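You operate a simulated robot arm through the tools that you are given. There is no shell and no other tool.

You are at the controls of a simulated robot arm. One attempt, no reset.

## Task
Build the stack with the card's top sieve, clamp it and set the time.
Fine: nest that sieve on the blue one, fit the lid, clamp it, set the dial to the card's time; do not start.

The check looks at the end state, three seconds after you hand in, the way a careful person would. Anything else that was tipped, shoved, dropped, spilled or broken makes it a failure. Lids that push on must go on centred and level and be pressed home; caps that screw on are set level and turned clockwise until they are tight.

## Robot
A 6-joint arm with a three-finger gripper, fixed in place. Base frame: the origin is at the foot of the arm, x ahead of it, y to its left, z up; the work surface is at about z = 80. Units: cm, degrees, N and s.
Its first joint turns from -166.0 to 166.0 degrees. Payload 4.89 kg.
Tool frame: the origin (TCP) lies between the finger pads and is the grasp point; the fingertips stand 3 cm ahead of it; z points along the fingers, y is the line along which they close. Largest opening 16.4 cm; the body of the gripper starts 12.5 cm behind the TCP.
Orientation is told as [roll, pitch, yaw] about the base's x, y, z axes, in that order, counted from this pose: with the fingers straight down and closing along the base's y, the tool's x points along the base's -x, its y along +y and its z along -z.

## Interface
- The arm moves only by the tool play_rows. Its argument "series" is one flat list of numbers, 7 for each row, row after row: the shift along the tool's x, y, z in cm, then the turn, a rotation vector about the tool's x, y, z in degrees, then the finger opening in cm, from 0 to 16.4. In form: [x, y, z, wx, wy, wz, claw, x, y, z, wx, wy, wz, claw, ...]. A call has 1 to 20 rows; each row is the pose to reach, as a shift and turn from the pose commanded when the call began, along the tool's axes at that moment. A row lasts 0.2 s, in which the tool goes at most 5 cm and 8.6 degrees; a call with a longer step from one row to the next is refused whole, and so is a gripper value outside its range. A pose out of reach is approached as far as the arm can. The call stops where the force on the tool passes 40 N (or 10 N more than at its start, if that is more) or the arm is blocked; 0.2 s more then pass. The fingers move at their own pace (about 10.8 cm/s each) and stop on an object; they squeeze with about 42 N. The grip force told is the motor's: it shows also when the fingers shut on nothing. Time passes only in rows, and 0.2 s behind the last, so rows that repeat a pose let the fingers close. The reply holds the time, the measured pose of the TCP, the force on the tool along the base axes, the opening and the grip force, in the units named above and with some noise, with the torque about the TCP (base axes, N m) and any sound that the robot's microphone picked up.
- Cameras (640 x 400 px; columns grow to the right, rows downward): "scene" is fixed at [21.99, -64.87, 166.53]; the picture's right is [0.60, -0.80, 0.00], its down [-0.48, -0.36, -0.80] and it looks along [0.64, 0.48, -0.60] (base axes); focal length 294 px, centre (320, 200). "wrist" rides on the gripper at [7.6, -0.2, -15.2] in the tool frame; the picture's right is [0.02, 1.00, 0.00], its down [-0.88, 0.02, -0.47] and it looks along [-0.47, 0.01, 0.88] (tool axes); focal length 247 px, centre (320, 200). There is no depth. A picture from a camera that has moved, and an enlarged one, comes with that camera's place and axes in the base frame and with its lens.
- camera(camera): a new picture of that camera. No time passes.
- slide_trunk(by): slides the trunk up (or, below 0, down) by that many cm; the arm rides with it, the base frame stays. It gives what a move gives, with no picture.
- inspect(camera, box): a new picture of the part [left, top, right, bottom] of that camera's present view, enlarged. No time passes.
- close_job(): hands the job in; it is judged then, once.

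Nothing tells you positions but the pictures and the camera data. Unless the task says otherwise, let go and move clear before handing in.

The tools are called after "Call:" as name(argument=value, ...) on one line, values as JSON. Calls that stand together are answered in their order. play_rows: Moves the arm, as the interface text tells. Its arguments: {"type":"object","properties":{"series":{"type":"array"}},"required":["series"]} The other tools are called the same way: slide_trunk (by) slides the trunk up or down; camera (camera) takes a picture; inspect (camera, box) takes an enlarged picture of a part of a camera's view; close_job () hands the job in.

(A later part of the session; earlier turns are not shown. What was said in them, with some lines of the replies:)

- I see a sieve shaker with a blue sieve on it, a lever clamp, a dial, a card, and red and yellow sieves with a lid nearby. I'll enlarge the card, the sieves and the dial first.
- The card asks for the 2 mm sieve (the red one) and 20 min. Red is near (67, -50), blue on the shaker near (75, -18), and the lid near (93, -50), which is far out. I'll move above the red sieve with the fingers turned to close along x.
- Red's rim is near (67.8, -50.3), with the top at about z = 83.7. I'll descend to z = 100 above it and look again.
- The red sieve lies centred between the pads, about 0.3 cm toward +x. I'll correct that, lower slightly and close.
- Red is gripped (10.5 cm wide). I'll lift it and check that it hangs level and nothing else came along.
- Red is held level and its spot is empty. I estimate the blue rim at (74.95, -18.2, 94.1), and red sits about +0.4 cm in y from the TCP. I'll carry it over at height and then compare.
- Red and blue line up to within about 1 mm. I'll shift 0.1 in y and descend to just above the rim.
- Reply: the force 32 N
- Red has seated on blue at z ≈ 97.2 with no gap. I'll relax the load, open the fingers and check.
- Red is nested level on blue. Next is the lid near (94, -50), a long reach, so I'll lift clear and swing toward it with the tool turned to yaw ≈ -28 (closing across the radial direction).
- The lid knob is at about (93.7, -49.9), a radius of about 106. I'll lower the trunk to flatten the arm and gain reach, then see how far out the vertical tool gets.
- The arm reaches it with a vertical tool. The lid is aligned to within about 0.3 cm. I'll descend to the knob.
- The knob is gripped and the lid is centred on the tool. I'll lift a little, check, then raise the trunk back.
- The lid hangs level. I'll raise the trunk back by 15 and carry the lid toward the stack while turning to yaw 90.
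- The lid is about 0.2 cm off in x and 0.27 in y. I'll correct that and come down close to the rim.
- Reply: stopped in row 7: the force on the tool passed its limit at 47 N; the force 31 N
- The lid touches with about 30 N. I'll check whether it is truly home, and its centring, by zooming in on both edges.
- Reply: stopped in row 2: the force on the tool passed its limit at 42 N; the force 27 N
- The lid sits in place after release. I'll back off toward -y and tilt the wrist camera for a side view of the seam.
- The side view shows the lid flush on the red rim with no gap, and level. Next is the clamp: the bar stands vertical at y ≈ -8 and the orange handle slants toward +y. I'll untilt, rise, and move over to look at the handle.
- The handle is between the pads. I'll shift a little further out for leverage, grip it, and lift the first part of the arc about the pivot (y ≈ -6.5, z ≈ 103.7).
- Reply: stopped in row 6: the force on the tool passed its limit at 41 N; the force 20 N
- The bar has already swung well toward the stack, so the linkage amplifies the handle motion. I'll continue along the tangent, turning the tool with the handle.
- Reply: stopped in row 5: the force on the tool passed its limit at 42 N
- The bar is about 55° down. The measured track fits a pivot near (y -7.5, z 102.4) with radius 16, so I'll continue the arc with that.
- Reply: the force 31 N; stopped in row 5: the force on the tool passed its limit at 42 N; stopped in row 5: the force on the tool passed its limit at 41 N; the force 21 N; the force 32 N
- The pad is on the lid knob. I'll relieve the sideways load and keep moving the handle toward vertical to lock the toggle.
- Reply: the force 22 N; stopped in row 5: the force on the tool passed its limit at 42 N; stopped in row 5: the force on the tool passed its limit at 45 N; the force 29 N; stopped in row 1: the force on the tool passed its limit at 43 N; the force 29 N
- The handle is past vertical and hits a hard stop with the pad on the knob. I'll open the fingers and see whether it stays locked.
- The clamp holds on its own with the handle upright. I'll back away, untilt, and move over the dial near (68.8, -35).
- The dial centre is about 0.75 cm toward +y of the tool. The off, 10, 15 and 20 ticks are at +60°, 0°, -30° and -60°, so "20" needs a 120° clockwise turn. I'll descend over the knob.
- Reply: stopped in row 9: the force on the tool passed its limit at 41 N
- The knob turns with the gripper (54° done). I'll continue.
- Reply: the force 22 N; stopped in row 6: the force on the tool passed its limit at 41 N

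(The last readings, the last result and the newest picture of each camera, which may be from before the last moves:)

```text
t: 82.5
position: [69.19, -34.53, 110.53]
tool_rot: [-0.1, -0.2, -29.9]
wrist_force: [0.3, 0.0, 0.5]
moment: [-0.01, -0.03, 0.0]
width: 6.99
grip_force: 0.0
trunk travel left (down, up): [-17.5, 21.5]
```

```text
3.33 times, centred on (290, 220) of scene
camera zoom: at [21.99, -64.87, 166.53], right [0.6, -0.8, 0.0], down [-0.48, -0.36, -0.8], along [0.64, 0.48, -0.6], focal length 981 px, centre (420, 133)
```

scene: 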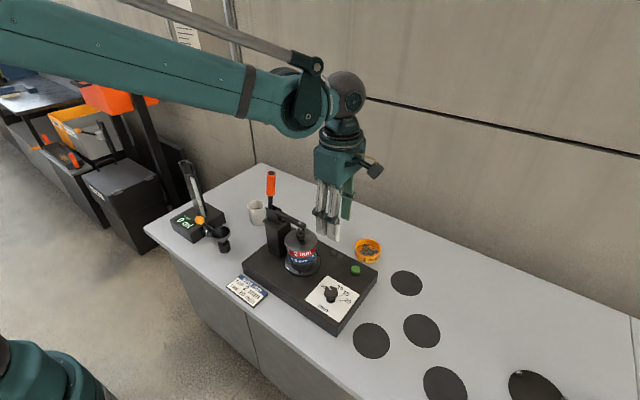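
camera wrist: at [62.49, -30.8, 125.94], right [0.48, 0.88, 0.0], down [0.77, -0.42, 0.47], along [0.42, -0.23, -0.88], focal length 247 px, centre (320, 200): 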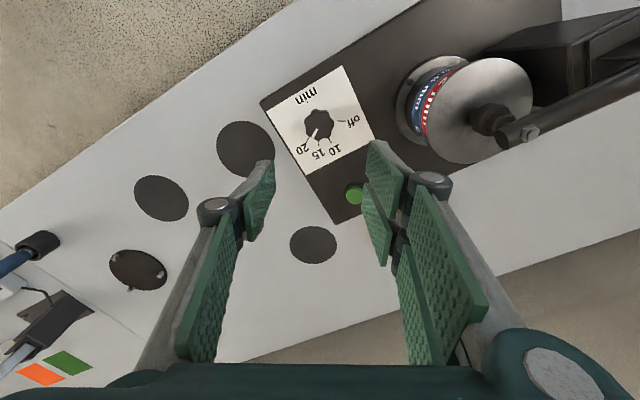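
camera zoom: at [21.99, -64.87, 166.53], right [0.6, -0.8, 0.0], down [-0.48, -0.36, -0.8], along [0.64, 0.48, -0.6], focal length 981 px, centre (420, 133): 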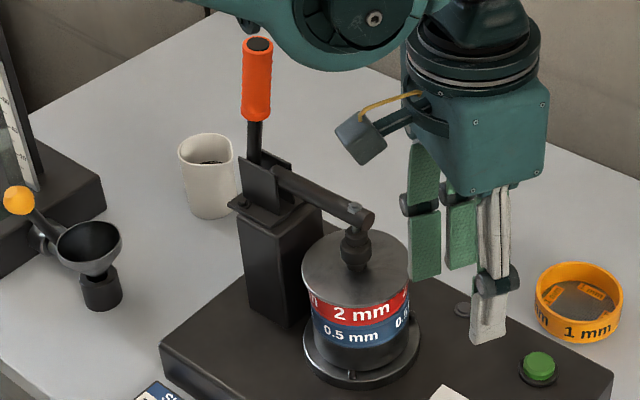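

Call:
inspect(camera="wrist", box=[300, 118, 330, 148])

Call:
inspect(camera="scene", box=[328, 282, 352, 306])

```text
13.33 times, centred on (315, 133) of wrist
camera zoom: at [62.49, -30.8, 125.94], right [0.48, 0.88, 0.0], down [0.77, -0.42, 0.47], along [0.42, -0.23, -0.88], focal length 3293 px, centre (387, 1093)
```

zoom: 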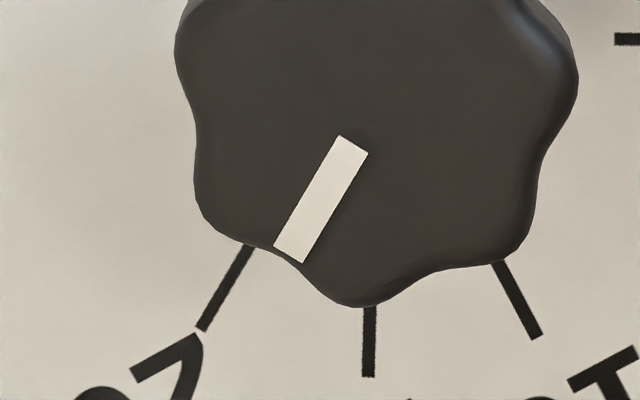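

```text
16.00 times, centred on (340, 294) of scene
camera zoom: at [21.99, -64.87, 166.53], right [0.6, -0.8, 0.0], down [-0.48, -0.36, -0.8], along [0.64, 0.48, -0.6], focal length 4711 px, centre (0, -1304)
```

zoom: 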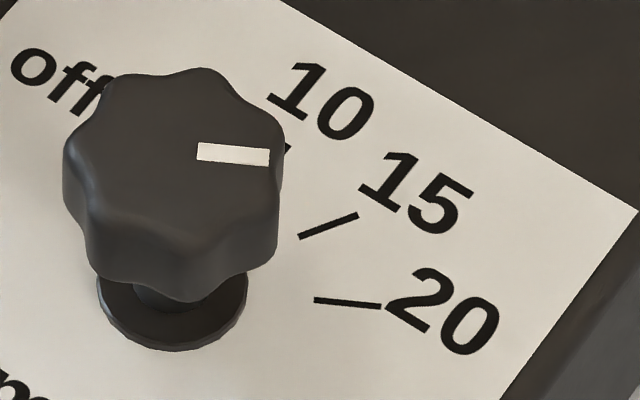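

Call:
inspect(camera="scene", box=[255, 165, 305, 225])

Call:
inspect(camera="scene", box=[280, 205, 330, 265])

```text
6.67 times, centred on (280, 195) of scene
camera zoom: at [21.99, -64.87, 166.53], right [0.6, -0.8, 0.0], down [-0.48, -0.36, -0.8], along [0.64, 0.48, -0.6], focal length 1963 px, centre (587, 233)
```

zoom: 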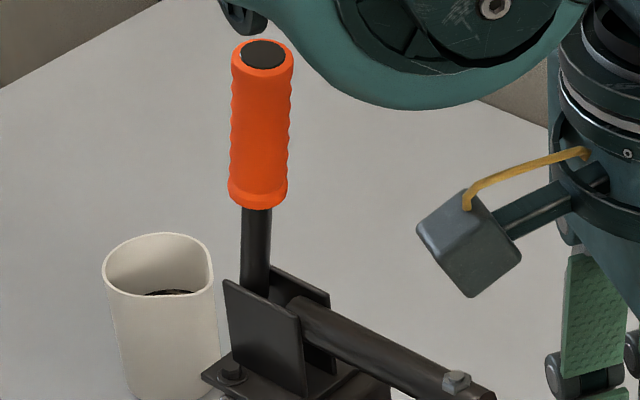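

```text
6.67 times, centred on (305, 235) of scene
camera zoom: at [21.99, -64.87, 166.53], right [0.6, -0.8, 0.0], down [-0.48, -0.36, -0.8], along [0.64, 0.48, -0.6], focal length 1963 px, centre (420, -33)
```

zoom: 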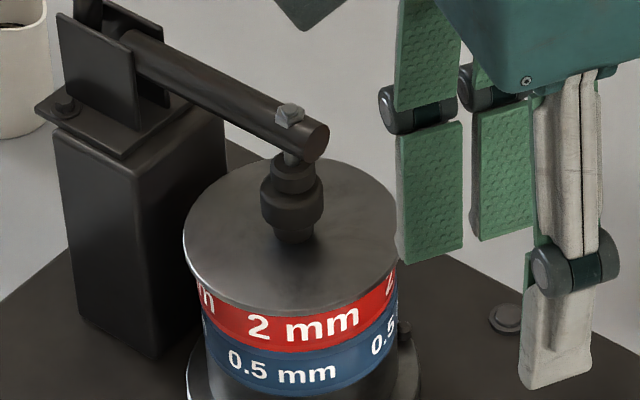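

The dial pointer lines up with the 20 tick to within about 1°. The clamp handle is past vertical with the pad on the lid knob, and nothing else has moved. I'll raise the arm clear and take a last look.

Call:
play_rows(series=[0, 0, -4, 0, 0, 0, 7, 0, 0, -8, 0, 0, 0, 7, 0, 0, -12, 0, 0, 0, 7, 0, 0, -16, 0, 0, 0, 7, 2, 0, -20, 0, 0, 0, 7, 2, 0, -24, 0, 0, 0, 7, 2, 0, -24, 0, 0, 0, 7])

Call:
camera(camera="scene")

Call:
inspect(camera="scene", box=[220, 165, 380, 345])

Call:
camera(camera="wrist")

```text
t: 84.1
position: [67.13, -33.57, 134.73]
tool_rot: [-0.1, -0.1, -29.9]
wrist_force: [-0.4, 0.7, 0.2]
moment: [-0.06, -0.11, 0.04]
width: 7.01
grip_force: 0.1
trunk travel left (down, up): [-17.5, 21.5]
```

```text
taken
```

scene: 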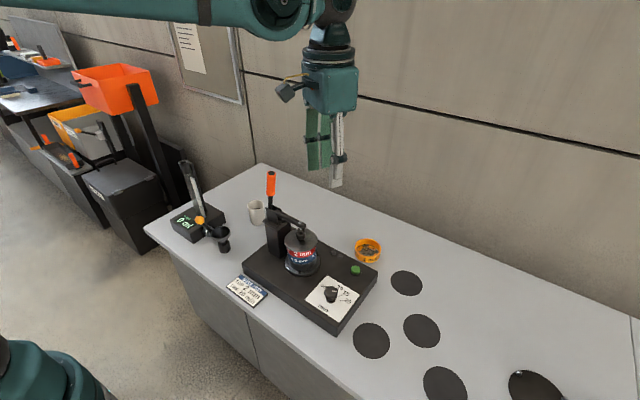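

```text
2.22 times, centred on (300, 255) of scene
camera zoom: at [21.99, -64.87, 166.53], right [0.6, -0.8, 0.0], down [-0.48, -0.36, -0.8], along [0.64, 0.48, -0.6], focal length 654 px, centre (364, 78)
```

zoom: 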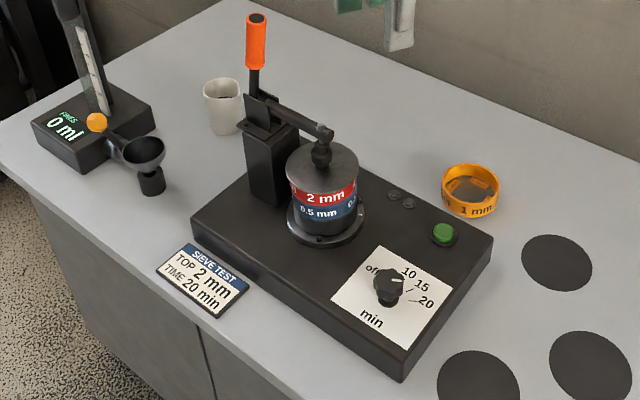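

```text
taken
camera wrist: at [60.44, -29.78, 150.16], right [0.48, 0.88, 0.0], down [0.77, -0.42, 0.47], along [0.42, -0.23, -0.88], focal length 247 px, centre (320, 200)
```

wrist: 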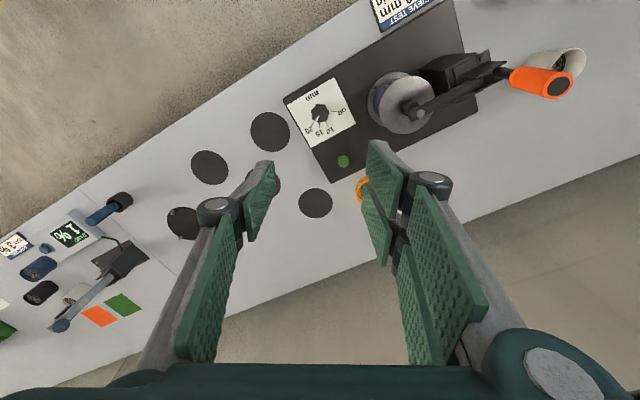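

The red 2 mm sieve is nested on the blue one, the lid is on, the clamp is locked and the dial points at 20. The start button is untouched and the arm is clear, so I'm handing in.

Call:
close_job()

```text
The job is handed in.
```

I built the stack, clamped it and set the time, then handed the job in. I haven't seen the check's result.

- **Sieve:** the card asks for 2 mm on top, so the red sieve is nested on the blue 0.5 mm one. It sits level with no visible gap.
- **Lid:** it sits flush and level on the red sieve and was pressed down with about 45 N. It looked about 1 mm off centre toward the robot.
- **Clamp:** the pad is on the lid knob and the handle is about 8° past vertical, against a hard stop. It stayed there after I let go. I heard no click, so I judged it locked from the handle position and the stop.
- **Dial:** the pointer is on the 20 min tick to within about 1°. I did not press the start button.

In the last pictures nothing else on the bench had moved, and the arm is raised clear of the machine.
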